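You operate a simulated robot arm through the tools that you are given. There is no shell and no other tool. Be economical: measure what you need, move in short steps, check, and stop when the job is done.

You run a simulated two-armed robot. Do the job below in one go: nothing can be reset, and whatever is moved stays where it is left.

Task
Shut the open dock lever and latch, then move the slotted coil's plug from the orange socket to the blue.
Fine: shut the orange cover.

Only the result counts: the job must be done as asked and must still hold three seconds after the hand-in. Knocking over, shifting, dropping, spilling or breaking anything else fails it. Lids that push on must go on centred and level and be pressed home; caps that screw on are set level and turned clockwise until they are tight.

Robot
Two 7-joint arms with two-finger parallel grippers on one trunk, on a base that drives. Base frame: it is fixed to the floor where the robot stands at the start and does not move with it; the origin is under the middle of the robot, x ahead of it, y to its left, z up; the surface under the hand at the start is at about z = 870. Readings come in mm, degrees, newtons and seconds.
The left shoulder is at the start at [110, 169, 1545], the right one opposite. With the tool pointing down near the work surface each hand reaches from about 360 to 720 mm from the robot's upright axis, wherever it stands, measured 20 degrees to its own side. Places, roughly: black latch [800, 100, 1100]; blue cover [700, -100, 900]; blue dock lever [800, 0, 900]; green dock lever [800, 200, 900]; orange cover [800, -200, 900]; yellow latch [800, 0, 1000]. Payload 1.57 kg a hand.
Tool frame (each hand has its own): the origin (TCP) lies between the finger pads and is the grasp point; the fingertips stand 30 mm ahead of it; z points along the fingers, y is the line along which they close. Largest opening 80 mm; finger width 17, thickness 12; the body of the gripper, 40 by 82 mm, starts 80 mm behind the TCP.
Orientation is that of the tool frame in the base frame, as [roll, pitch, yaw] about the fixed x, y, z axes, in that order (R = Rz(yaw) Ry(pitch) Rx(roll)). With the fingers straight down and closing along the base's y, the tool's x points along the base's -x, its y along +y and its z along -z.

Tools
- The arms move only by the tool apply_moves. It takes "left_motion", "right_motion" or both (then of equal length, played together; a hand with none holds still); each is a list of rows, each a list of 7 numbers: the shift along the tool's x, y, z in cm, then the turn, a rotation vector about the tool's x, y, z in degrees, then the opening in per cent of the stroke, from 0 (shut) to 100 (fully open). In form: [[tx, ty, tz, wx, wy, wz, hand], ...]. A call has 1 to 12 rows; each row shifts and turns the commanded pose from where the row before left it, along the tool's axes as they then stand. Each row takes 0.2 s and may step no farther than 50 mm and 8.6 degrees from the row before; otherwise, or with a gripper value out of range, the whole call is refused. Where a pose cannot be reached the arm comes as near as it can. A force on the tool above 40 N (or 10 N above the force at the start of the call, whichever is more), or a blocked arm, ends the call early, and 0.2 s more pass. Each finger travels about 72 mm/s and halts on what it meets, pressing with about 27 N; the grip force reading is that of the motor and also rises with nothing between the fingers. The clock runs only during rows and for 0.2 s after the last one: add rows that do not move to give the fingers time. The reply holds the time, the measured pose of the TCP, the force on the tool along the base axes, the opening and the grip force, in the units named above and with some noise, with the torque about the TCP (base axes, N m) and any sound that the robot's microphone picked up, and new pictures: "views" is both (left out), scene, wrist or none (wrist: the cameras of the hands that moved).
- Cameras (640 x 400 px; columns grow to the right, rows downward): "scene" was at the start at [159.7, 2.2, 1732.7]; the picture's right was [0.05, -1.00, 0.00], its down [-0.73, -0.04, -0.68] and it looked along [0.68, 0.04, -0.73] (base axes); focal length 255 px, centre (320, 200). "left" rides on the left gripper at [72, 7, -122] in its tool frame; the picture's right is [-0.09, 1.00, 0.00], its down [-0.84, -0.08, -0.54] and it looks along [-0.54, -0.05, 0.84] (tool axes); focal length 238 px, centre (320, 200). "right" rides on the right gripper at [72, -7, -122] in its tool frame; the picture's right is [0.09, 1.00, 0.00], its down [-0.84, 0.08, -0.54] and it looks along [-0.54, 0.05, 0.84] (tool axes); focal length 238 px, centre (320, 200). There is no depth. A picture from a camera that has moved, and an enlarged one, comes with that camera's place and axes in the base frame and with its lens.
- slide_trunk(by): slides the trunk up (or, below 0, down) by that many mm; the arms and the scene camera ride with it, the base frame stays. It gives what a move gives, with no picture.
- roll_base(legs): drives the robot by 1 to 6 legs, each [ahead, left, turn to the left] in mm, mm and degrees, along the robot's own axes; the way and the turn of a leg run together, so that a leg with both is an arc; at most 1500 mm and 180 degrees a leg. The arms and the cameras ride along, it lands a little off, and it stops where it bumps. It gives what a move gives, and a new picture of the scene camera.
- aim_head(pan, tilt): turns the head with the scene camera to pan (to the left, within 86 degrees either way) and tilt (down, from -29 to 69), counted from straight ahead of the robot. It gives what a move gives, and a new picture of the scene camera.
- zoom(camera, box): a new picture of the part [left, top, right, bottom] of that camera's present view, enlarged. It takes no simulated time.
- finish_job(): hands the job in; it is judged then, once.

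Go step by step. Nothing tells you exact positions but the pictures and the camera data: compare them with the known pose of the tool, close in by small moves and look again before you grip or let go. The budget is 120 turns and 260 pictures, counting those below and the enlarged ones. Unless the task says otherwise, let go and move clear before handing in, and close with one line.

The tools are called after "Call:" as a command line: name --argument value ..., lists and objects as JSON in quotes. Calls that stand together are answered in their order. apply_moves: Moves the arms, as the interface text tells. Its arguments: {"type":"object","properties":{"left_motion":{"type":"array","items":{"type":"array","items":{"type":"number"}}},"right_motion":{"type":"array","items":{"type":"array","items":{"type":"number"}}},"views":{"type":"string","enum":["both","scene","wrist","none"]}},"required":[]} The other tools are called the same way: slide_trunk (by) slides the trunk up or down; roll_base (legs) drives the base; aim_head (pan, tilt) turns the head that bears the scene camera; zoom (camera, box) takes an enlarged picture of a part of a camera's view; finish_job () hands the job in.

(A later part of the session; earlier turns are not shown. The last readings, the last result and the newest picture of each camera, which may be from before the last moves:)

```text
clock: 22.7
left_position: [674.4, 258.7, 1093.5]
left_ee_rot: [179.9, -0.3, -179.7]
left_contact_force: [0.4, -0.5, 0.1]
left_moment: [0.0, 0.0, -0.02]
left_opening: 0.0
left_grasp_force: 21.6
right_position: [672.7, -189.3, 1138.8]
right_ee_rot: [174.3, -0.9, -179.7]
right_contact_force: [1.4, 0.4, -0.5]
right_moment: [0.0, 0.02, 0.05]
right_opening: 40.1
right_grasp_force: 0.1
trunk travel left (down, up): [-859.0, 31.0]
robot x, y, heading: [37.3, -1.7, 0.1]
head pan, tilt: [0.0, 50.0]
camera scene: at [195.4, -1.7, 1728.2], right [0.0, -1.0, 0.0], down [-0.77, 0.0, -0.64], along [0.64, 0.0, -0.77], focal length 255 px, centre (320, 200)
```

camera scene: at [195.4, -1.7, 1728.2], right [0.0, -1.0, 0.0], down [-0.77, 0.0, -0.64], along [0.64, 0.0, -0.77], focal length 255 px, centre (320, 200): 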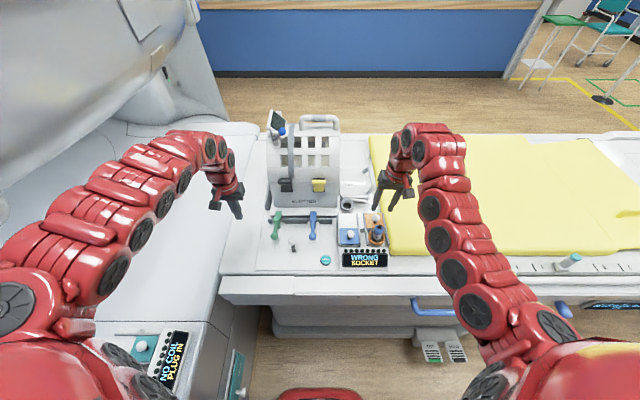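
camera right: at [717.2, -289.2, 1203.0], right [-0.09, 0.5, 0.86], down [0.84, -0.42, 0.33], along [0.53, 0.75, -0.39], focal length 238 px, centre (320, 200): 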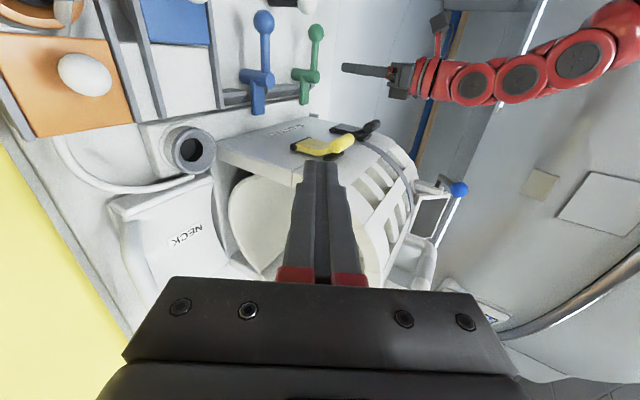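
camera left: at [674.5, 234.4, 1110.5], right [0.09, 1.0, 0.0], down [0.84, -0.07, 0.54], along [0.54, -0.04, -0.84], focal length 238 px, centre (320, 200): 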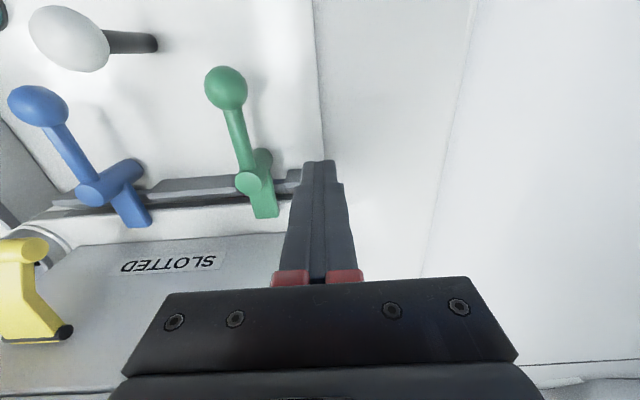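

Now straighten the right hand and lower it for a close look at the sockets.

Call:
apply_moves --right_motion '[[0, 0, 3, 5.5, 0, 0, 50], [0.5, 0.5, 3, 0, 0.8, 0, 50], [0.5, 0.5, 1, 0, 0, 0, 50], [0, 0, 0, 0, 0, 0, 50]]'

Call:
zoom --camera "scene" --box '[310, 180, 410, 270]'

```text
clock: 23.7
left_position: [673.1, 259.6, 1093.6]
left_ee_rot: [179.8, -0.2, -179.8]
left_contact_force: [0.2, 0.2, -0.3]
left_moment: [0.02, -0.02, -0.02]
left_opening: 0.0
left_grasp_force: 21.2
right_position: [660.2, -174.9, 1068.9]
right_ee_rot: [180.0, -1.8, -179.6]
right_contact_force: [0.5, 0.1, 0.2]
right_moment: [-0.01, -0.02, 0.0]
right_opening: 39.9
right_grasp_force: 0.1
trunk travel left (down, up): [-859.0, 31.0]
robot x, y, heading: [35.0, 3.3, -0.2]
head pan, tilt: [0.0, 50.0]
camera scene: at [194.6, -0.9, 1728.4], right [0.0, -1.0, 0.0], down [-0.77, 0.0, -0.64], along [0.64, 0.0, -0.77], focal length 255 px, centre (320, 200)
camera right: at [592.3, -182.6, 1193.8], right [-0.1, 1.0, 0.0], down [0.85, 0.08, 0.52], along [0.51, 0.05, -0.86], focal length 238 px, centre (320, 200)
```

scene: 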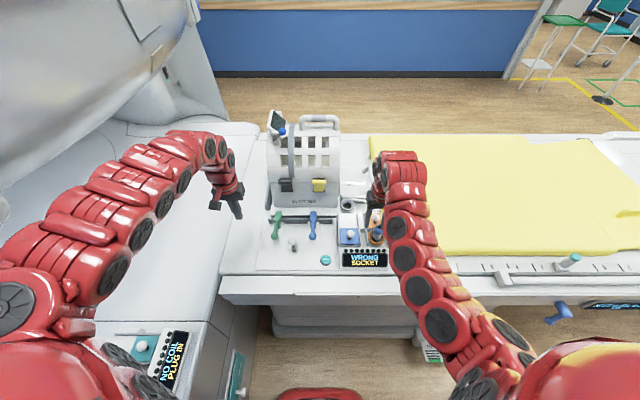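
right: 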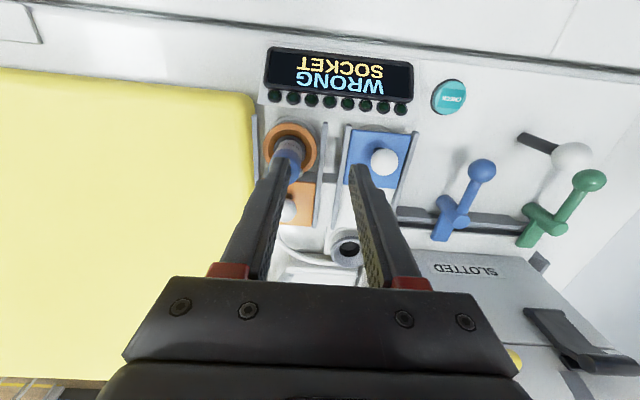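

```text
4.44 times, centred on (360, 225) of scene
camera zoom: at [194.6, -0.9, 1728.4], right [0.0, -1.0, 0.0], down [-0.77, 0.0, -0.64], along [0.64, 0.0, -0.77], focal length 1132 px, centre (142, 89)
```

zoom: 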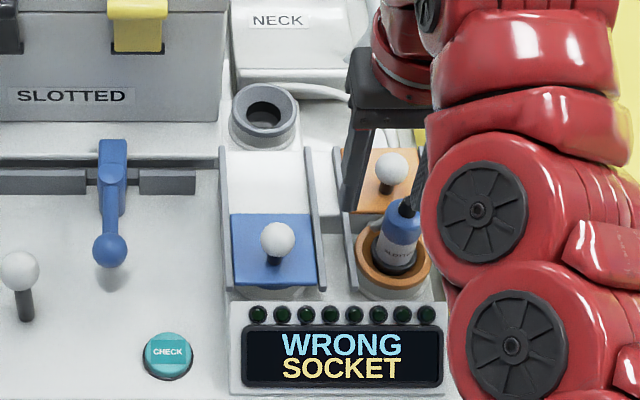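

The plug is labelled SLOTTED; its socket is at about (688, -209). The blue cover's knob is near (675, -108, 965). I bring the closed right fingers to the near side of that knob.

Call:
apply_moves --right_motion '[[0.67, 2.23, 1.0, 0, -1.8, 0, 0], [0.67, 2.23, 2.0, 0, 0, 0, 0], [0.67, 2.23, 3.0, 0, 0, 0, 0], [0, 0, 0, 0, 0, 0, 0]]'

Call:
zoom --camera "scene" --box '[310, 180, 410, 270]'

```text
clock: 24.7
left_position: [672.7, 258.9, 1094.0]
left_ee_rot: [179.8, -0.2, -179.7]
left_contact_force: [0.1, 0.0, 0.1]
left_moment: [0.03, 0.0, 0.02]
left_opening: 0.0
left_grasp_force: 21.7
right_position: [641.3, -110.2, 1011.0]
right_ee_rot: [180.0, 0.3, -179.7]
right_contact_force: [0.2, 0.4, -0.6]
right_moment: [0.02, 0.01, -0.02]
right_opening: 0.0
right_grasp_force: 21.2
trunk travel left (down, up): [-859.0, 31.0]
robot x, y, heading: [34.6, 0.7, 0.1]
head pan, tilt: [0.0, 50.0]
camera scene: at [193.2, -1.4, 1728.5], right [0.0, -1.0, 0.0], down [-0.77, 0.0, -0.64], along [0.64, 0.0, -0.77], focal length 255 px, centre (320, 200)
camera right: at [568.5, -119.5, 1133.1], right [-0.1, 1.0, 0.0], down [0.83, 0.08, 0.54], along [0.54, 0.05, -0.84], focal length 238 px, centre (320, 200)
```

scene: 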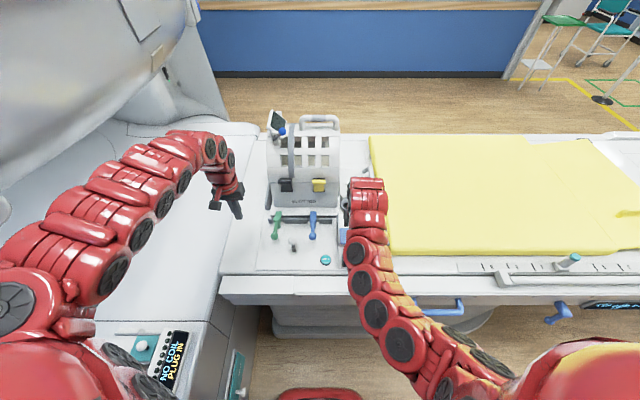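
right: 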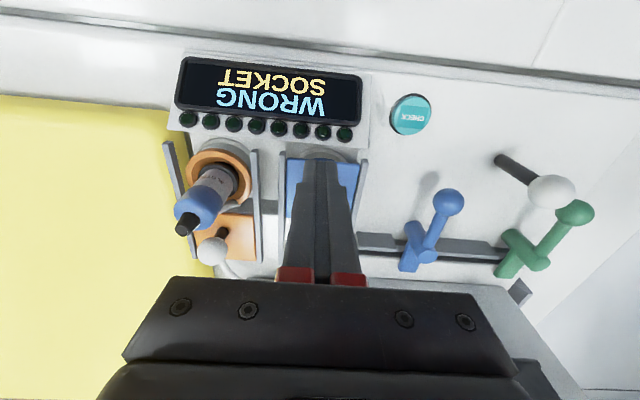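

```text
4.44 times, centred on (360, 225) of scene
camera zoom: at [193.2, -1.4, 1728.5], right [0.0, -1.0, 0.0], down [-0.77, 0.0, -0.64], along [0.64, 0.0, -0.77], focal length 1132 px, centre (142, 89)
```

zoom: 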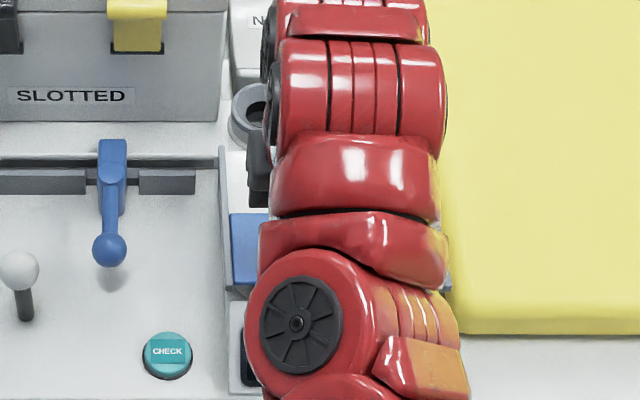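

The fingers hang just in front of the knob, in line with the blue cover. I lower them and push the cover back.

Call:
apply_moves --right_motion '[[0, 0.1, 2, 0, 0, 0, 0], [0, 0.1, 1.6, 0, 0, 0, 0], [-1.5, 0, 0, 0, 0, 0, 0], [-1.5, 0, 0, 0, 0, 0, 0], [-1.5, 0, 0, 0, 0, 0, 0], [-1.5, 0, 0, 0, 0, 0, 0]]' --views "wrist"

```text
clock: 26.1
left_position: [674.0, 258.1, 1094.0]
left_ee_rot: [179.9, -0.2, -179.7]
left_contact_force: [-0.5, -0.8, 0.4]
left_moment: [0.02, 0.02, -0.03]
left_opening: 0.2
left_grasp_force: 21.4
right_position: [702.3, -106.5, 972.6]
right_ee_rot: [179.9, 0.1, -179.7]
right_contact_force: [0.8, 0.5, 0.4]
right_moment: [-0.01, -0.04, 0.04]
right_opening: 0.0
right_grasp_force: 21.7
trunk travel left (down, up): [-859.0, 31.0]
robot x, y, heading: [35.6, 0.3, 0.1]
head pan, tilt: [0.0, 50.0]
camera right: at [629.2, -116.0, 1095.5], right [-0.1, 1.0, 0.0], down [0.84, 0.08, 0.54], along [0.54, 0.05, -0.84], focal length 238 px, centre (320, 200)
```

right: 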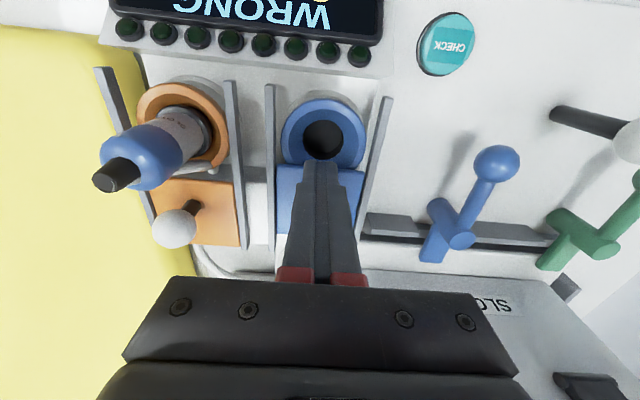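

The blue cover slides; the socket is at (688, -108). I push on to the stop.

Call:
apply_moves --right_motion '[[-1.0, 0, 0, 0, 0, 0, 0], [-1.0, 0, 0, 0, 0, 0, 0], [-0.6, 0, 0, 0, 0, 0, 0], [-0.6, 0, 0, 0, 0, 0, 0], [-0.6, 0, 0, 0, 0, 0, 0]]' --views "wrist"

```text
clock: 27.3
left_position: [670.8, 257.0, 1095.0]
left_ee_rot: [179.7, 0.0, -179.7]
left_contact_force: [0.2, -1.1, 0.3]
left_moment: [0.01, 0.02, 0.08]
left_opening: 0.1
left_grasp_force: 21.2
right_position: [726.4, -106.9, 975.3]
right_ee_rot: [180.0, -0.4, -179.6]
right_contact_force: [-28.4, -0.7, -18.0]
right_moment: [-0.15, 2.82, 0.02]
right_opening: 0.1
right_grasp_force: 21.6
right hand out of reach, approached as far as the arm can: row 5
trunk travel left (down, up): [-859.0, 31.0]
robot x, y, heading: [36.2, -1.1, -0.1]
head pan, tilt: [0.0, 50.0]
camera right: at [654.7, -115.5, 1097.6], right [-0.1, 1.0, 0.0], down [0.84, 0.08, 0.54], along [0.53, 0.05, -0.84], focal length 238 px, centre (320, 200)
```

right: 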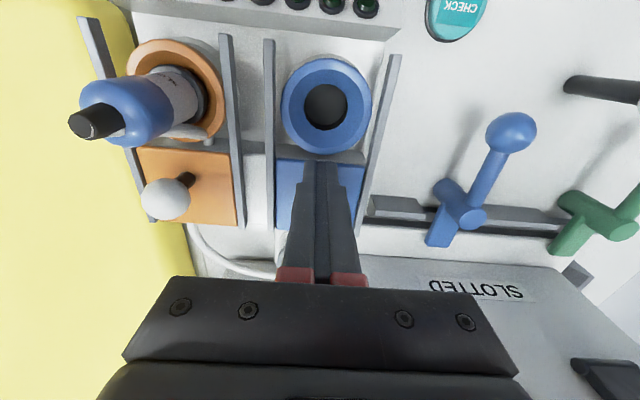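

The blue cover is fully back against its stop. Now I lift off and position the open right hand above the plug.

Call:
apply_moves --right_motion '[[1, 0, -1, 0, 0, 0, 0], [0, 0, -4, 0, 0, 0, 0], [0, 0, -4.5, 0, 0, 0, 60], [0.93, -3.4, 0, 0, 0, 0, 60], [0.93, -3.4, 0, 0, 0, 0, 60], [0.93, -3.4, 0, 0, 0, 0, 60], [0, 0, 0, 0, 0, 0, 60]]'

Call:
zoom --camera "scene" --box '[310, 180, 410, 270]'

```text
clock: 28.9
left_position: [673.4, 258.6, 1094.7]
left_ee_rot: [179.8, -0.2, -179.7]
left_contact_force: [-0.1, -0.1, 0.5]
left_moment: [0.01, -0.05, 0.0]
left_opening: 0.0
left_grasp_force: 20.9
right_position: [696.7, -209.6, 1069.7]
right_ee_rot: [180.0, 0.0, -179.7]
right_contact_force: [1.0, -0.3, 0.0]
right_moment: [0.0, 0.0, -0.03]
right_opening: 48.1
right_grasp_force: 0.0
trunk travel left (down, up): [-859.0, 31.0]
robot x, y, heading: [37.0, 3.2, 0.1]
head pan, tilt: [0.0, 50.0]
camera scene: at [194.2, -1.3, 1728.4], right [0.0, -1.0, 0.0], down [-0.77, 0.0, -0.64], along [0.64, 0.0, -0.77], focal length 255 px, centre (320, 200)
camera right: at [623.7, -217.6, 1192.1], right [-0.1, 1.0, 0.0], down [0.84, 0.08, 0.54], along [0.54, 0.05, -0.84], focal length 238 px, centre (320, 200)
```

scene: 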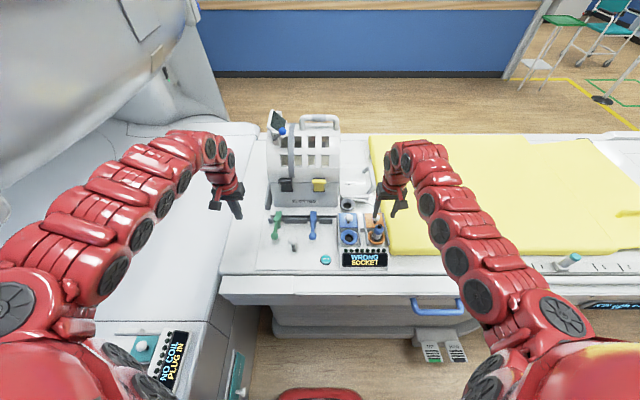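
right: 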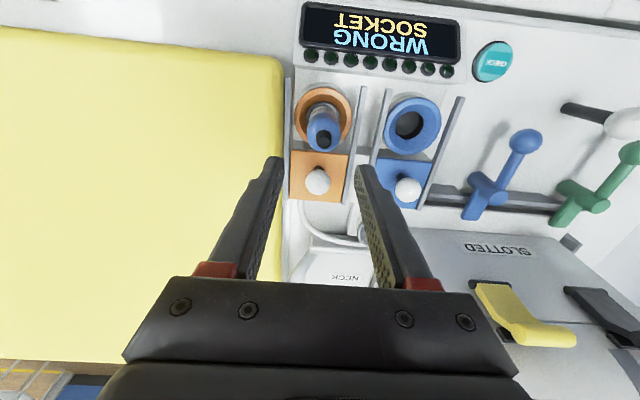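

```text
4.44 times, centred on (360, 225) of scene
camera zoom: at [194.2, -1.3, 1728.4], right [0.0, -1.0, 0.0], down [-0.77, 0.0, -0.64], along [0.64, 0.0, -0.77], focal length 1132 px, centre (142, 89)
```

zoom: 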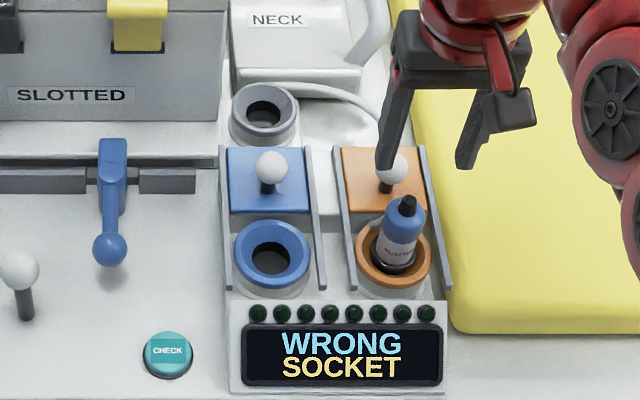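

The hand is centred above the plug within a few mm. I lower it most of the way and look.

Call:
apply_moves --right_motion '[[0.35, 0.1, 3.5, 0, 0, 0, 65], [0.35, 0, 3.5, 0, 0, 0, 65], [0, 0, 1.5, 0, 0, 0, 65]]'

Call:
zoom --camera "scene" --box '[330, 190, 410, 260]'

```text
clock: 29.7
left_position: [672.6, 258.8, 1093.8]
left_ee_rot: [179.8, -0.1, -179.7]
left_contact_force: [0.1, -0.1, 1.0]
left_moment: [-0.01, 0.01, -0.03]
left_opening: 0.0
left_grasp_force: 21.3
right_position: [690.3, -207.8, 985.1]
right_ee_rot: [179.9, 0.1, -179.7]
right_contact_force: [-0.1, 0.3, 1.1]
right_moment: [0.0, 0.0, 0.0]
right_opening: 51.7
right_grasp_force: 0.1
trunk travel left (down, up): [-859.0, 31.0]
robot x, y, heading: [38.5, -1.5, 0.2]
head pan, tilt: [0.0, 50.0]
camera scene: at [193.3, -1.5, 1728.5], right [0.0, -1.0, 0.0], down [-0.77, 0.0, -0.64], along [0.64, 0.0, -0.77], focal length 255 px, centre (320, 200)
camera right: at [616.9, -216.3, 1107.8], right [-0.1, 1.0, 0.0], down [0.83, 0.08, 0.55], along [0.54, 0.05, -0.84], focal length 238 px, centre (320, 200)
```

scene: 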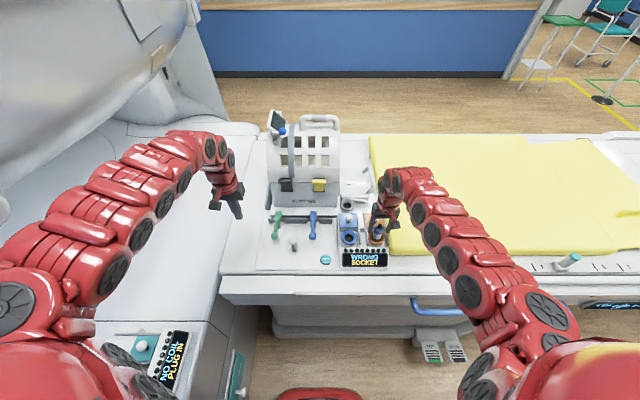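
right: 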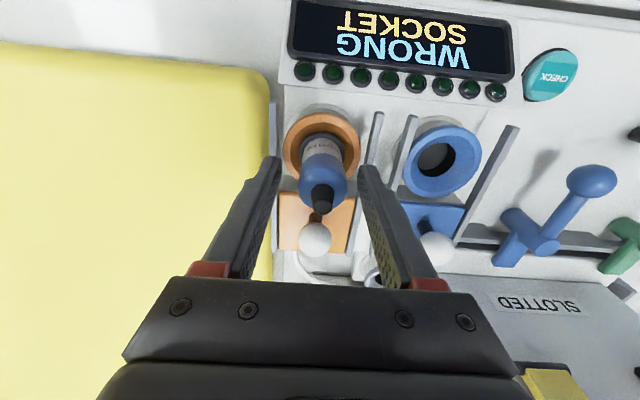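

```text
5.71 times, centred on (370, 225) of scene
camera zoom: at [193.3, -1.5, 1728.5], right [0.0, -1.0, 0.0], down [-0.77, 0.0, -0.64], along [0.64, 0.0, -0.77], focal length 1455 px, centre (34, 57)
```

zoom: 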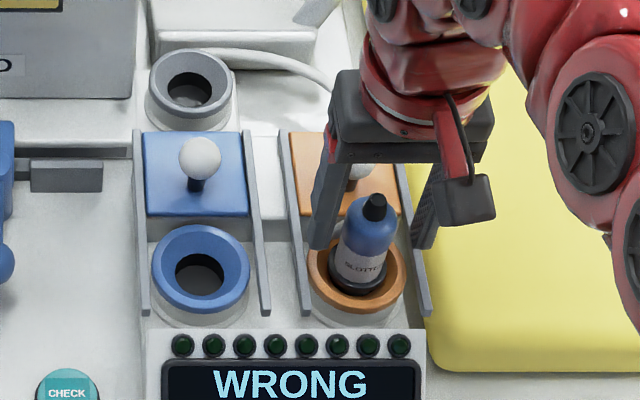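

Plug is between the fingers. I correct by 2–3 mm, descend to grip height and close.

Call:
apply_moves --right_motion '[[0.25, 0.1, 1.2, 0, 0, 0, 65], [0, 0, 1.0, 0, 0, 0, 65], [0, 0, 0, 0, 0, 0, 20], [0, 0, 0, 0, 0, 0, 20], [0, 0, 0, 0, 0, 0, 20]]'

Call:
zoom --camera "scene" --box '[330, 190, 410, 260]'

```text
clock: 30.9
left_position: [672.7, 259.4, 1093.9]
left_ee_rot: [179.8, -0.1, -179.8]
left_contact_force: [0.5, 0.5, -0.6]
left_moment: [0.02, 0.01, -0.02]
left_opening: 0.0
left_grasp_force: 21.5
right_position: [686.2, -205.7, 962.4]
right_ee_rot: [179.9, 0.2, -179.6]
right_contact_force: [0.4, 2.6, 0.0]
right_moment: [0.03, 0.02, 0.01]
right_opening: 29.0
right_grasp_force: 26.8
trunk travel left (down, up): [-859.0, 31.0]
robot x, y, heading: [38.8, -1.6, 0.1]
head pan, tilt: [0.0, 50.0]
camera scene: at [193.4, -1.1, 1728.5], right [0.0, -1.0, 0.0], down [-0.77, 0.0, -0.64], along [0.64, 0.0, -0.77], focal length 255 px, centre (320, 200)
camera right: at [613.9, -214.8, 1085.7], right [-0.1, 1.0, 0.0], down [0.84, 0.08, 0.54], along [0.54, 0.05, -0.84], focal length 238 px, centre (320, 200)
```

scene: 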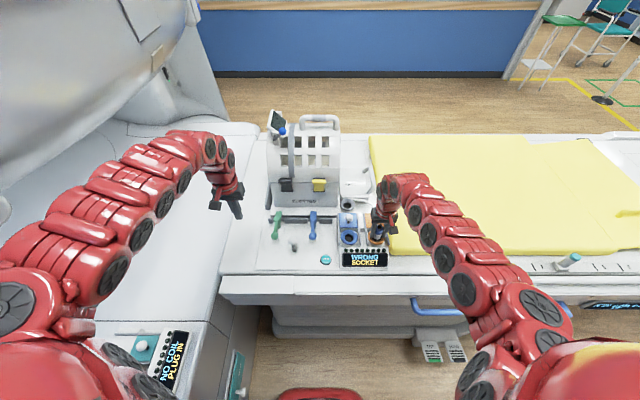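
right: 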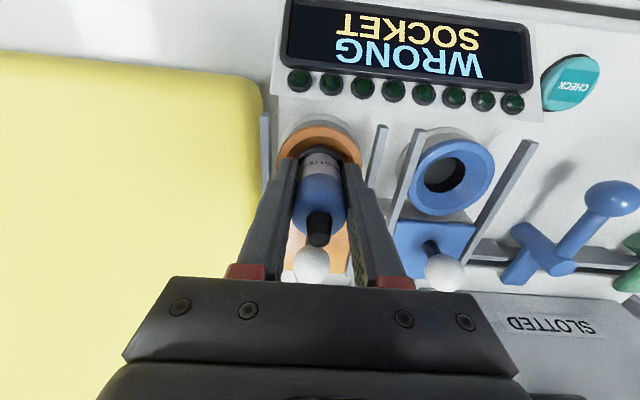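

```text
5.71 times, centred on (370, 225) of scene
camera zoom: at [193.4, -1.1, 1728.5], right [0.0, -1.0, 0.0], down [-0.77, 0.0, -0.64], along [0.64, 0.0, -0.77], focal length 1455 px, centre (34, 57)
```

zoom: 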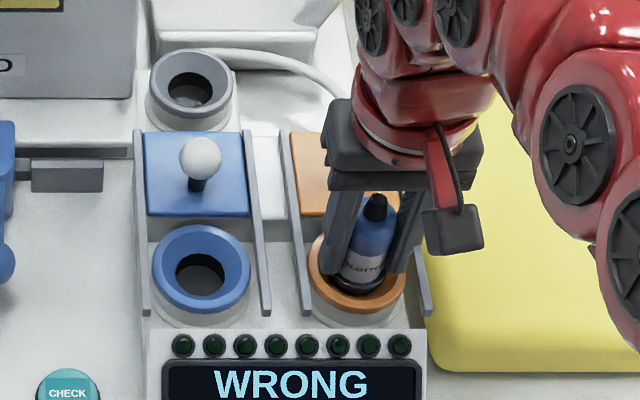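

Gripped (29 mm wide). I pull straight up gently.

Call:
apply_moves --right_motion '[[0, 0, -0.5, 0, 0, 0, 20], [0, 0, -1, 0, 0, 0, 20], [0, 0, -1.5, 0, 0, 0, 20], [0, 0, -2, 0, 0, 0, 20], [0, 0, -2, 0, 0, 0, 20]]'

Call:
zoom --camera "scene" --box '[330, 180, 410, 260]'

```text
clock: 32.1
left_position: [673.5, 259.4, 1094.7]
left_ee_rot: [179.9, -0.1, -179.7]
left_contact_force: [-0.3, -0.3, 0.1]
left_moment: [0.04, -0.03, -0.02]
left_opening: 0.0
left_grasp_force: 20.8
right_position: [686.1, -206.1, 1034.4]
right_ee_rot: [-180.0, 0.1, -179.6]
right_contact_force: [-0.1, -0.6, -0.1]
right_moment: [-0.01, 0.01, -0.01]
right_opening: 28.9
right_grasp_force: 26.5
trunk travel left (down, up): [-859.0, 31.0]
robot x, y, heading: [36.5, 2.7, 0.2]
head pan, tilt: [0.0, 50.0]
camera scene: at [193.2, -1.6, 1728.5], right [0.0, -1.0, 0.0], down [-0.77, 0.0, -0.64], along [0.64, 0.0, -0.77], focal length 255 px, centre (320, 200)
camera right: at [613.8, -214.6, 1156.4], right [-0.1, 1.0, 0.0], down [0.83, 0.08, 0.54], along [0.54, 0.05, -0.84], focal length 238 px, centre (320, 200)
```

scene: 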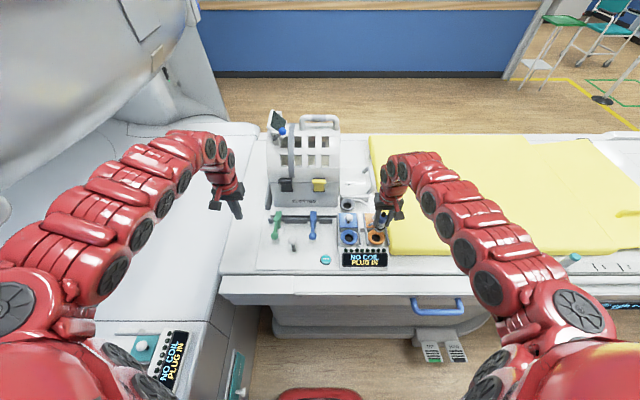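
right: 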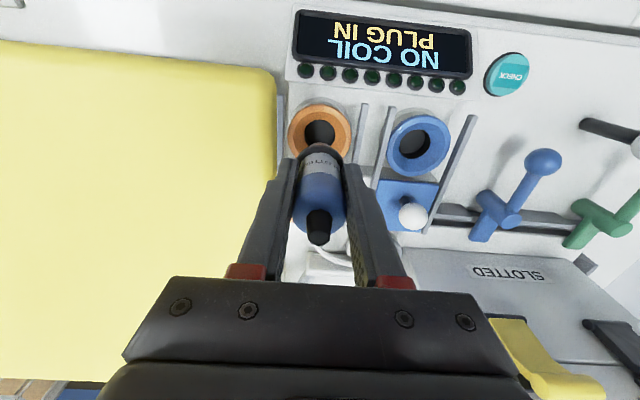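

```text
5.00 times, centred on (370, 220) of scene
camera zoom: at [193.2, -1.6, 1728.5], right [0.0, -1.0, 0.0], down [-0.77, 0.0, -0.64], along [0.64, 0.0, -0.77], focal length 1273 px, centre (70, 100)
```

zoom: 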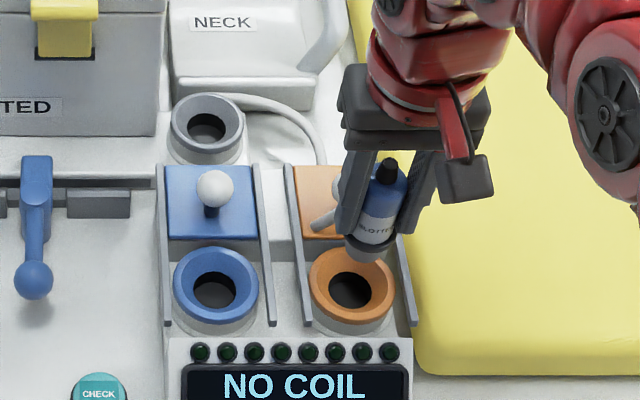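

The plug is out; both holes are visible, about 102 mm apart. I carry it over to the blue socket.

Call:
apply_moves --right_motion '[[0, 3.4, -0.5, 0, 0, 0, 20], [0, 3.4, 0, 0, 0, 0, 20], [0, 3.4, 0, 0, 0, 0, 20], [0, 0, 0, 0, 0, 0, 20]]'

Call:
zoom --camera "scene" --box '[330, 180, 410, 260]'

Call:
zoom --camera "right" --box '[200, 90, 360, 190]'

```text
clock: 33.1
left_position: [673.8, 258.0, 1093.2]
left_ee_rot: [179.9, -0.2, -179.7]
left_contact_force: [0.6, -0.3, -0.8]
left_moment: [0.03, 0.01, 0.02]
left_opening: 0.1
left_grasp_force: 21.2
right_position: [684.0, -105.3, 1037.3]
right_ee_rot: [179.9, 0.1, -179.8]
right_contact_force: [0.1, 0.4, -1.3]
right_moment: [-0.03, 0.0, 0.02]
right_opening: 29.0
right_grasp_force: 26.5
trunk travel left (down, up): [-859.0, 31.0]
robot x, y, heading: [34.2, 0.7, 0.0]
head pan, tilt: [0.0, 50.0]
camera scene: at [193.5, -2.1, 1728.5], right [0.0, -1.0, 0.0], down [-0.77, 0.0, -0.64], along [0.64, 0.0, -0.77], focal length 255 px, centre (320, 200)
camera right: at [611.6, -113.8, 1159.6], right [-0.1, 1.0, 0.0], down [0.83, 0.08, 0.54], along [0.54, 0.05, -0.84], focal length 238 px, centre (320, 200)
```

scene: 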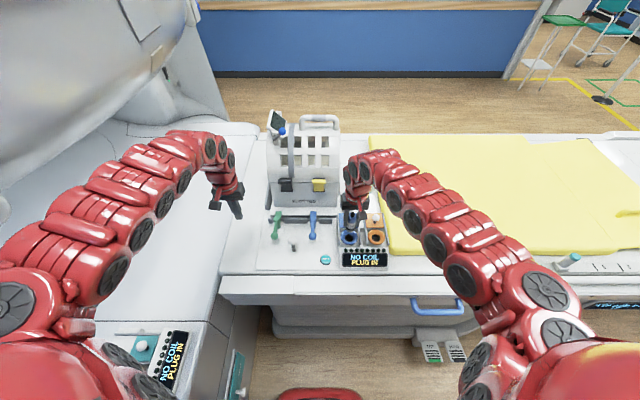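
right: 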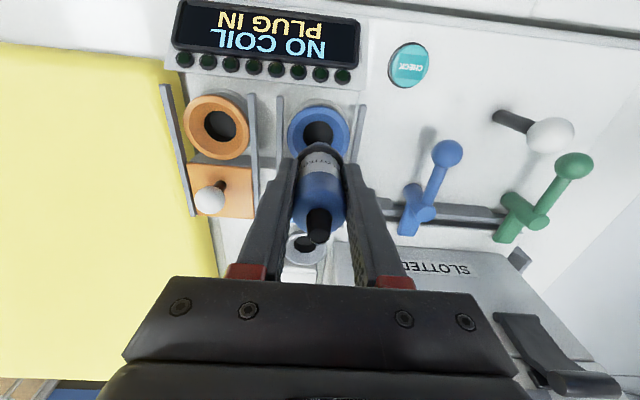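

```text
5.00 times, centred on (370, 220) of scene
camera zoom: at [193.5, -2.1, 1728.5], right [0.0, -1.0, 0.0], down [-0.77, 0.0, -0.64], along [0.64, 0.0, -0.77], focal length 1273 px, centre (70, 100)
```

zoom: 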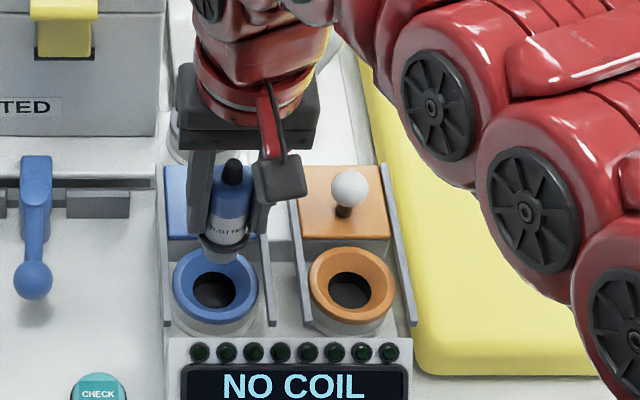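

```text
4.00 times, centred on (280, 140) of right
camera zoom: at [611.6, -113.8, 1159.6], right [-0.1, 1.0, 0.0], down [0.83, 0.08, 0.54], along [0.54, 0.05, -0.84], focal length 953 px, centre (480, 440)
```

zoom: 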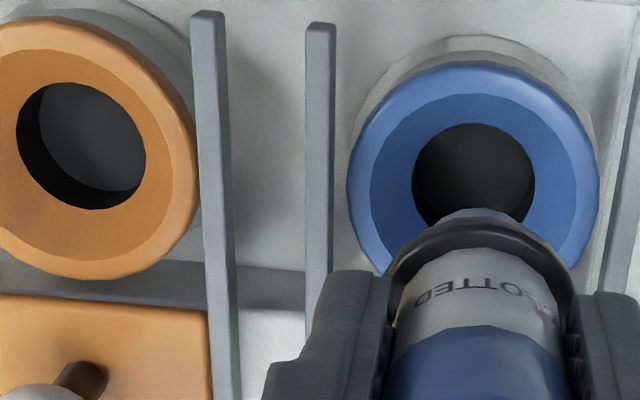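

The blue ring now sits in the wrist picture just where the orange one did over its socket. I lower 35 mm and check alignment.

Call:
apply_moves --right_motion '[[0, 0, 1.5, 0, 0, 0, 20], [0, 0, 1.5, 0, 0, 0, 20], [0, 0, 0, 0, 0, 0, 20]]' --views "none"

Call:
zoom --camera "scene" --box '[335, 205, 385, 245]'

Call:
zoom --camera "right" --box '[240, 80, 400, 180]'

```text
clock: 33.9
left_position: [673.6, 259.7, 1094.1]
left_ee_rot: [179.8, -0.2, -179.7]
left_contact_force: [1.3, -0.2, -0.5]
left_moment: [-0.02, 0.01, -0.01]
left_opening: 0.1
left_grasp_force: 21.7
right_position: [686.5, -104.5, 1006.4]
right_ee_rot: [179.9, 0.2, -179.6]
right_contact_force: [0.4, 0.7, -0.5]
right_moment: [0.0, -0.02, -0.01]
right_opening: 28.9
right_grasp_force: 26.7
trunk travel left (down, up): [-859.0, 31.0]
robot x, y, heading: [31.0, 0.3, -0.2]
head pan, tilt: [0.0, 50.0]
```

```text
10.00 times, centred on (360, 225) of scene
camera zoom: at [193.3, -1.7, 1728.5], right [0.0, -1.0, 0.0], down [-0.77, 0.0, -0.64], along [0.64, 0.0, -0.77], focal length 2546 px, centre (-80, -50)
```

zoom: 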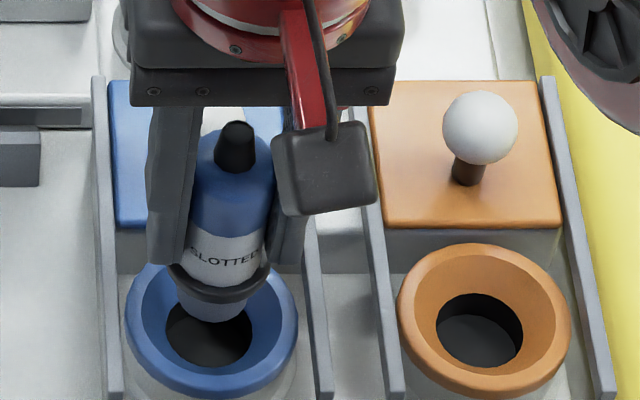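

```text
4.00 times, centred on (320, 130) of right
camera zoom: at [612.9, -113.4, 1129.1], right [-0.1, 1.0, 0.0], down [0.83, 0.08, 0.54], along [0.54, 0.05, -0.84], focal length 953 px, centre (320, 480)
```

zoom: 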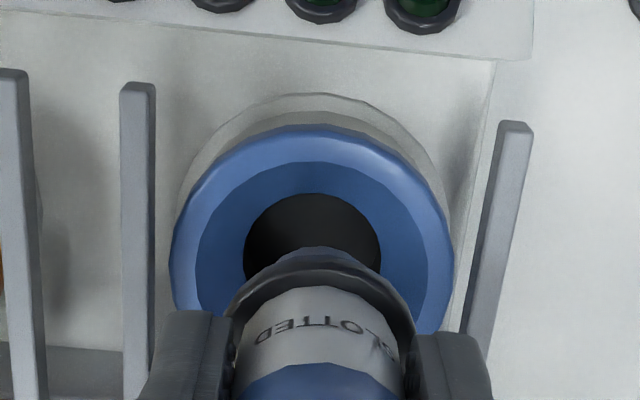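

The hole lies about 1.5–2 mm towards -y of the plug axis. I correct that and insert gently.

Call:
apply_moves --right_motion '[[0, -0.17, 0.5, 0, 0, 0, 20], [0, 0, 1.0, 0, 0, 0, 20], [0, 0, 1.0, 0, 0, 0, 20]]' --views "none"

Call:
zoom --camera "scene" --box '[335, 205, 385, 245]'

Call:
zoom --camera "right" --box '[240, 80, 400, 180]'

```text
clock: 34.7
left_position: [673.9, 258.8, 1093.8]
left_ee_rot: [179.8, -0.2, -179.8]
left_contact_force: [0.4, -0.6, -0.2]
left_moment: [-0.04, 0.01, -0.02]
left_opening: 0.2
left_grasp_force: 21.3
right_position: [686.6, -105.9, 982.2]
right_ee_rot: [-180.0, 0.1, -179.6]
right_contact_force: [-0.4, -0.1, -1.0]
right_moment: [-0.03, -0.01, 0.03]
right_opening: 28.9
right_grasp_force: 27.0
trunk travel left (down, up): [-859.0, 31.0]
robot x, y, heading: [35.9, -3.6, 0.1]
head pan, tilt: [0.0, 50.0]
```

```text
10.00 times, centred on (360, 225) of scene
camera zoom: at [194.0, -1.4, 1728.4], right [0.0, -1.0, 0.0], down [-0.77, 0.0, -0.64], along [0.64, 0.0, -0.77], focal length 2546 px, centre (-80, -50)
```

zoom: 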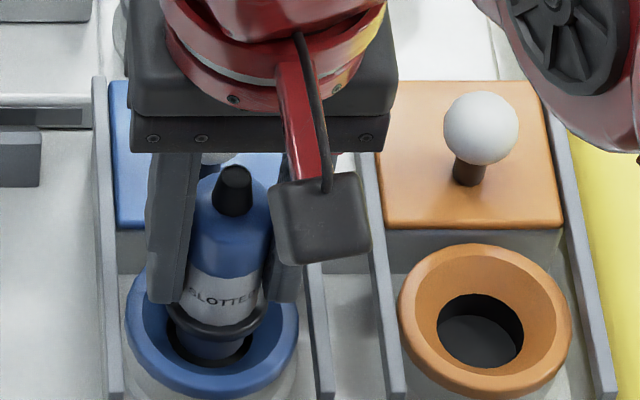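

```text
4.00 times, centred on (320, 130) of right
camera zoom: at [612.7, -114.8, 1105.0], right [-0.1, 1.0, 0.0], down [0.83, 0.08, 0.54], along [0.54, 0.05, -0.84], focal length 953 px, centre (320, 480)
```

zoom: 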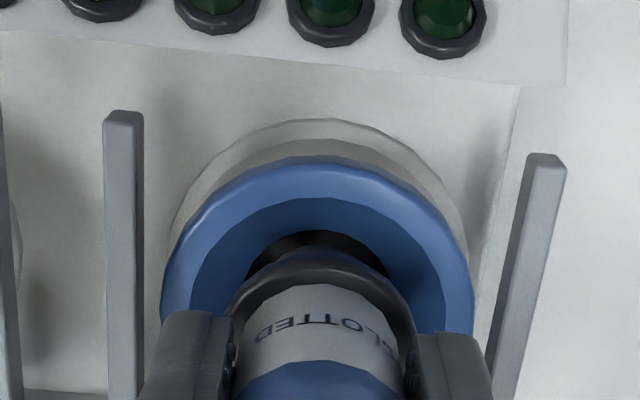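

Nose is entering the funnel with under 1 mm of offset. I press on.

Call:
apply_moves --right_motion '[[0, -0.07, 0.6, 0, 0, 0, 20], [0, 0, 0.6, 0, 0, 0, 20], [0, 0, 0.5, 0, 0, 0, 20], [0, 0, 0.3, 0, 0, 0, 20], [0, 0, 0.2, 0, 0, 0, 20], [0, 0, 0.2, 0, 0, 0, 20]]' --views "wrist"

Call:
zoom --camera "scene" --box '[330, 210, 400, 270]'

```text
clock: 36.1
left_position: [670.4, 260.1, 1094.9]
left_ee_rot: [179.9, -0.1, -179.8]
left_contact_force: [0.1, 0.1, 0.5]
left_moment: [0.01, 0.02, -0.02]
left_opening: 0.0
left_grasp_force: 21.6
right_position: [684.8, -105.8, 962.8]
right_ee_rot: [-180.0, 0.4, -179.6]
right_contact_force: [-1.7, 0.2, 25.6]
right_moment: [-0.52, -0.19, 0.0]
right_opening: 29.3
right_grasp_force: 27.1
trunk travel left (down, up): [-859.0, 31.0]
robot x, y, heading: [38.2, 1.6, 0.3]
head pan, tilt: [0.0, 50.0]
camera right: at [611.3, -115.2, 1083.9], right [-0.1, 1.0, 0.0], down [0.83, 0.08, 0.55], along [0.55, 0.05, -0.84], focal length 238 px, centre (320, 200)
```

right: 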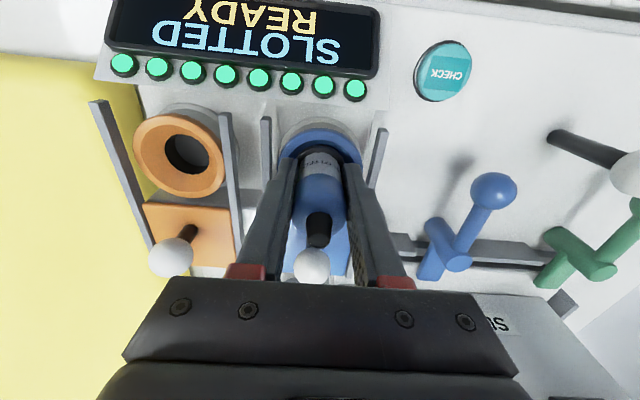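

```text
6.67 times, centred on (365, 240) of scene
camera zoom: at [189.7, -0.8, 1728.9], right [0.0, -1.0, 0.0], down [-0.76, 0.0, -0.64], along [0.64, 0.0, -0.76], focal length 1697 px, centre (20, -67)
```

zoom: 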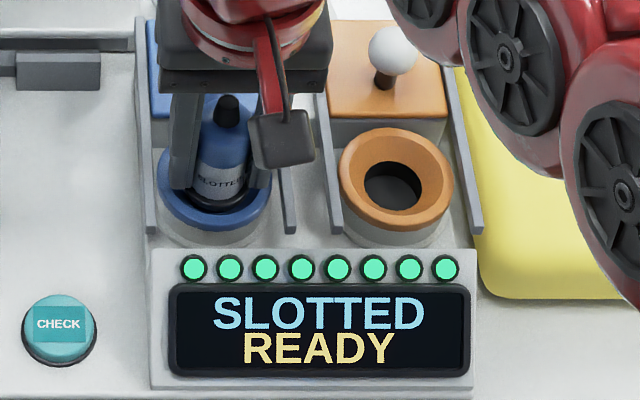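

Display reads "SLOTTED READY" with all lamps green. I release, rise, and move over behind the orange cover's knob.

Call:
apply_moves --right_motion '[[0, 0, 0, 0, 0, 0, 60], [0, 0, 0, 0, 0, 0, 60], [0, 0, -2, 0, 0, 0, 60], [0, 0, -4, 0, 0, 0, 60], [0, 0, -4, 0, 0, 0, 60], [-2.5, -2.6, 0, 0, 0, 0, 0], [-2.5, -2.6, 0, 0, 0, 0, 0], [-2.5, -2.6, 0, 0, 0, 0, 0], [-2.5, -2.6, 0, 0, 0, 0, 0]]'

Call:
zoom --camera "scene" --box '[330, 180, 410, 260]'

```text
clock: 38.1
left_position: [672.4, 257.3, 1093.9]
left_ee_rot: [179.7, -0.1, -179.7]
left_contact_force: [0.0, -0.9, 0.1]
left_moment: [0.0, -0.01, -0.02]
left_opening: 0.1
left_grasp_force: 21.4
right_position: [752.1, -193.4, 1062.9]
right_ee_rot: [179.9, 0.2, -179.5]
right_contact_force: [-0.2, 0.1, 0.3]
right_moment: [0.01, 0.02, 0.01]
right_opening: 0.2
right_grasp_force: 21.5
right hand out of reach, approached as far as the arm can: row 8, 9
trunk travel left (down, up): [-859.0, 31.0]
robot x, y, heading: [38.2, -0.5, 0.0]
head pan, tilt: [0.0, 50.0]
camera scene: at [193.3, -3.0, 1728.5], right [0.0, -1.0, 0.0], down [-0.77, 0.0, -0.64], along [0.64, 0.0, -0.77], focal length 255 px, centre (320, 200)
camera right: at [678.9, -203.4, 1185.5], right [-0.1, 0.99, 0.0], down [0.83, 0.08, 0.54], along [0.54, 0.06, -0.84], focal length 238 px, centre (320, 200)
```

scene: 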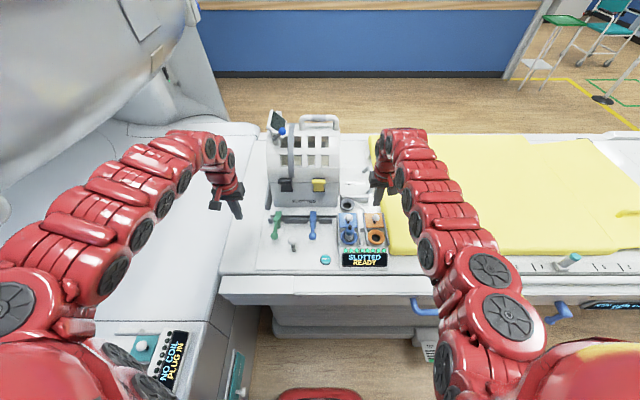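
right: 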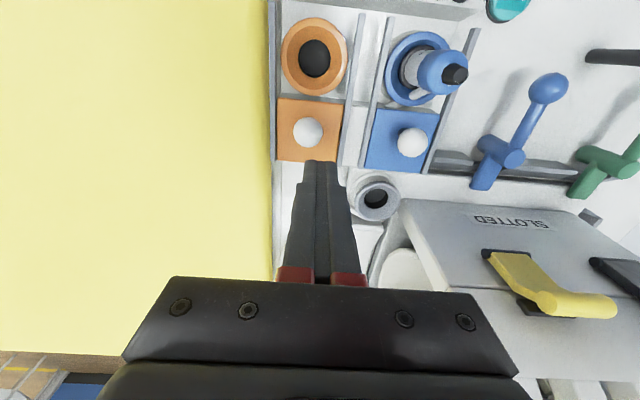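

```text
5.00 times, centred on (370, 220) of scene
camera zoom: at [193.3, -3.0, 1728.5], right [0.0, -1.0, 0.0], down [-0.77, 0.0, -0.64], along [0.64, 0.0, -0.77], focal length 1273 px, centre (70, 100)
```

zoom: 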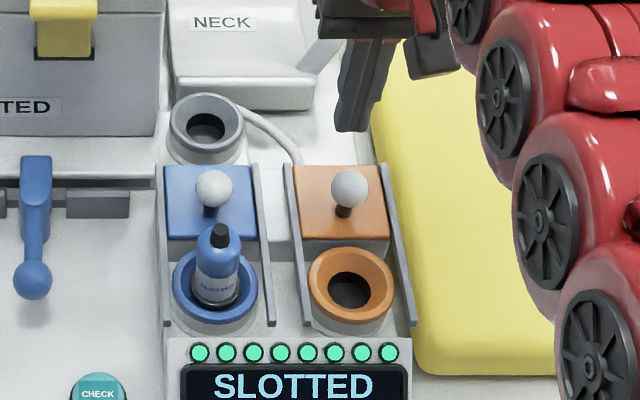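

The knob needs more reach than this stance gives, so I drive ahead 70 mm with the hand still high.

Call:
roll_base --legs '[[70, 0, 0]]'

Call:
apply_moves --right_motion '[[2.0, -1.2, 1, 0, 0, 0, 0], [1.2, 0, 0, 0, 0, 0, 0], [0, 0, 0, 0, 0, 0, 0]]'

Call:
zoom --camera "scene" --box '[330, 180, 410, 260]'

```text
clock: 39.1
left_position: [740.8, 258.3, 1097.4]
left_ee_rot: [179.8, 0.0, -179.6]
left_contact_force: [0.1, 0.7, 0.4]
left_moment: [0.01, -0.02, 0.0]
left_opening: 0.0
left_grasp_force: 20.8
right_position: [819.2, -194.5, 1065.0]
right_ee_rot: [-180.0, 0.4, -179.7]
right_contact_force: [-0.3, 0.2, 0.6]
right_moment: [0.02, 0.0, -0.02]
right_opening: 0.1
right_grasp_force: 21.5
trunk travel left (down, up): [-859.0, 31.0]
robot x, y, heading: [105.5, -1.1, 0.2]
head pan, tilt: [0.0, 50.0]
camera scene: at [258.4, -1.3, 1729.1], right [0.0, -1.0, 0.0], down [-0.76, 0.0, -0.64], along [0.64, 0.0, -0.76], focal length 255 px, centre (320, 200)
```

scene: 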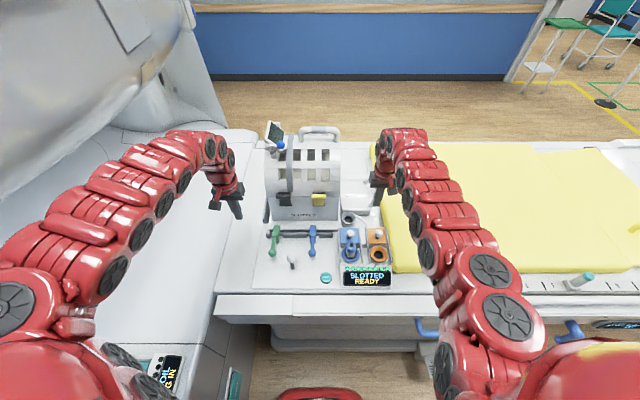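

```text
clock: 39.9
left_position: [745.0, 258.1, 1093.5]
left_ee_rot: [179.8, -0.3, -179.7]
left_contact_force: [-1.1, 0.0, -0.1]
left_moment: [-0.02, 0.02, 0.02]
left_opening: 0.1
left_grasp_force: 21.2
right_position: [791.9, -206.3, 1051.6]
right_ee_rot: [-179.9, 0.1, -179.8]
right_contact_force: [-0.5, 0.4, 0.3]
right_moment: [-0.01, 0.03, 0.01]
right_opening: 0.1
right_grasp_force: 21.0
trunk travel left (down, up): [-859.0, 31.0]
robot x, y, heading: [105.8, 1.1, 0.3]
head pan, tilt: [0.0, 50.0]
camera scene: at [266.6, -0.9, 1728.1], right [0.0, -1.0, 0.0], down [-0.77, 0.0, -0.64], along [0.64, 0.0, -0.77], focal length 255 px, centre (320, 200)
camera right: at [719.3, -214.8, 1174.1], right [-0.1, 1.0, 0.0], down [0.84, 0.08, 0.54], along [0.54, 0.05, -0.84], focal length 238 px, centre (320, 200)
```

scene: 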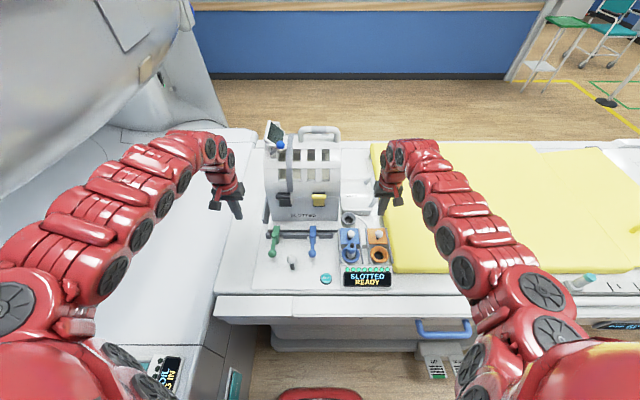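
right: 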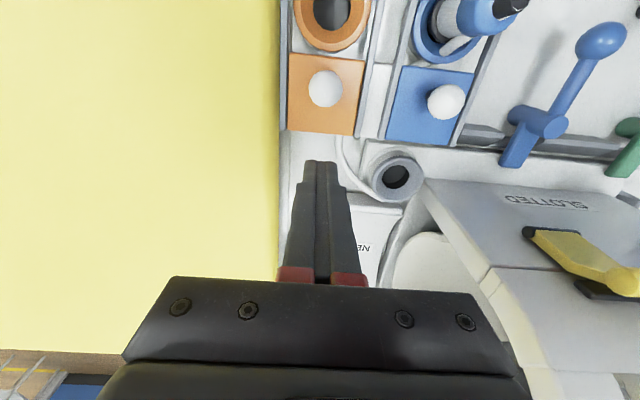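

```text
5.00 times, centred on (370, 220) of scene
camera zoom: at [266.6, -0.9, 1728.1], right [0.0, -1.0, 0.0], down [-0.77, 0.0, -0.64], along [0.64, 0.0, -0.77], focal length 1273 px, centre (70, 100)
```

zoom: 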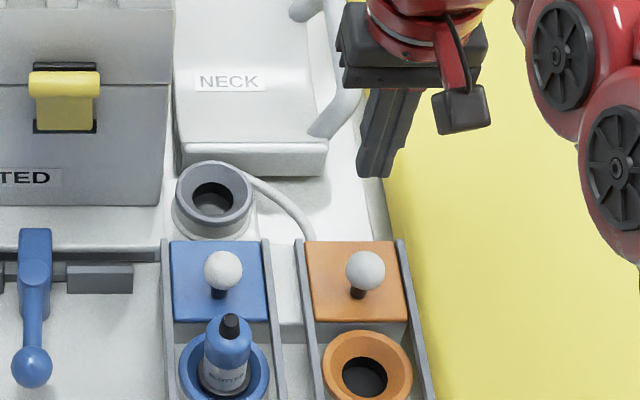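

The finger is behind the orange knob (747, -207). I lower it and draw the cover toward the robot.

Call:
apply_moves --right_motion '[[0, 0, 4, 0, 0, 0, 0], [0, 0, 3.7, 0, 0, 0, 0], [1.5, 0, 0, 0, 0, 0, 0], [1.5, 0, 0, 0, 0, 0, 0], [1.5, 0, 0, 0, 0, 0, 0], [1.5, 0, 0, 0, 0, 0, 0], [1.5, 0, 0, 0, 0, 0, 0]]' --views "wrist"

Call:
zoom --camera "scene" --box '[330, 210, 410, 290]'

```text
clock: 41.5
left_position: [744.2, 257.6, 1093.1]
left_ee_rot: [180.0, -0.1, -179.7]
left_contact_force: [-0.4, 0.0, -0.2]
left_moment: [0.02, -0.03, 0.0]
left_opening: 0.0
left_grasp_force: 21.6
right_position: [714.2, -208.0, 977.6]
right_ee_rot: [180.0, 0.1, -179.7]
right_contact_force: [0.5, 0.0, -0.7]
right_moment: [-0.04, -0.02, -0.03]
right_opening: 0.1
right_grasp_force: 21.0
trunk travel left (down, up): [-859.0, 31.0]
robot x, y, heading: [102.9, -2.5, -0.1]
head pan, tilt: [0.0, 50.0]
camera right: at [641.0, -216.3, 1098.8], right [-0.1, 1.0, 0.0], down [0.84, 0.08, 0.54], along [0.54, 0.05, -0.84], focal length 238 px, centre (320, 200)
```

right: 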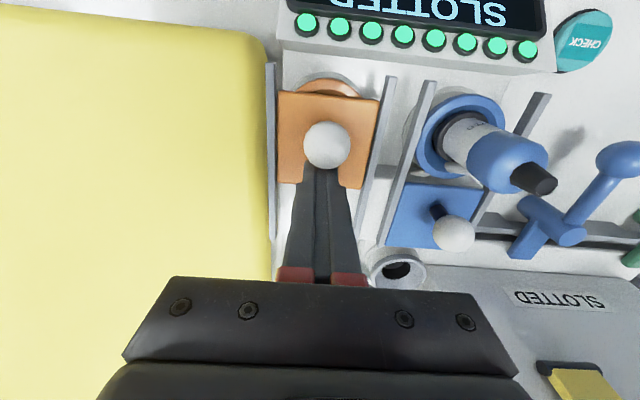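

```text
5.00 times, centred on (370, 250) of scene
camera zoom: at [262.7, -1.2, 1728.5], right [0.0, -1.0, 0.0], down [-0.77, 0.0, -0.64], along [0.64, 0.0, -0.77], focal length 1273 px, centre (70, -50)
```

zoom: 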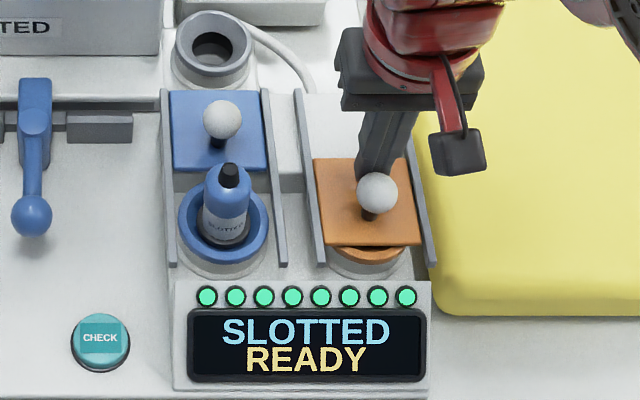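

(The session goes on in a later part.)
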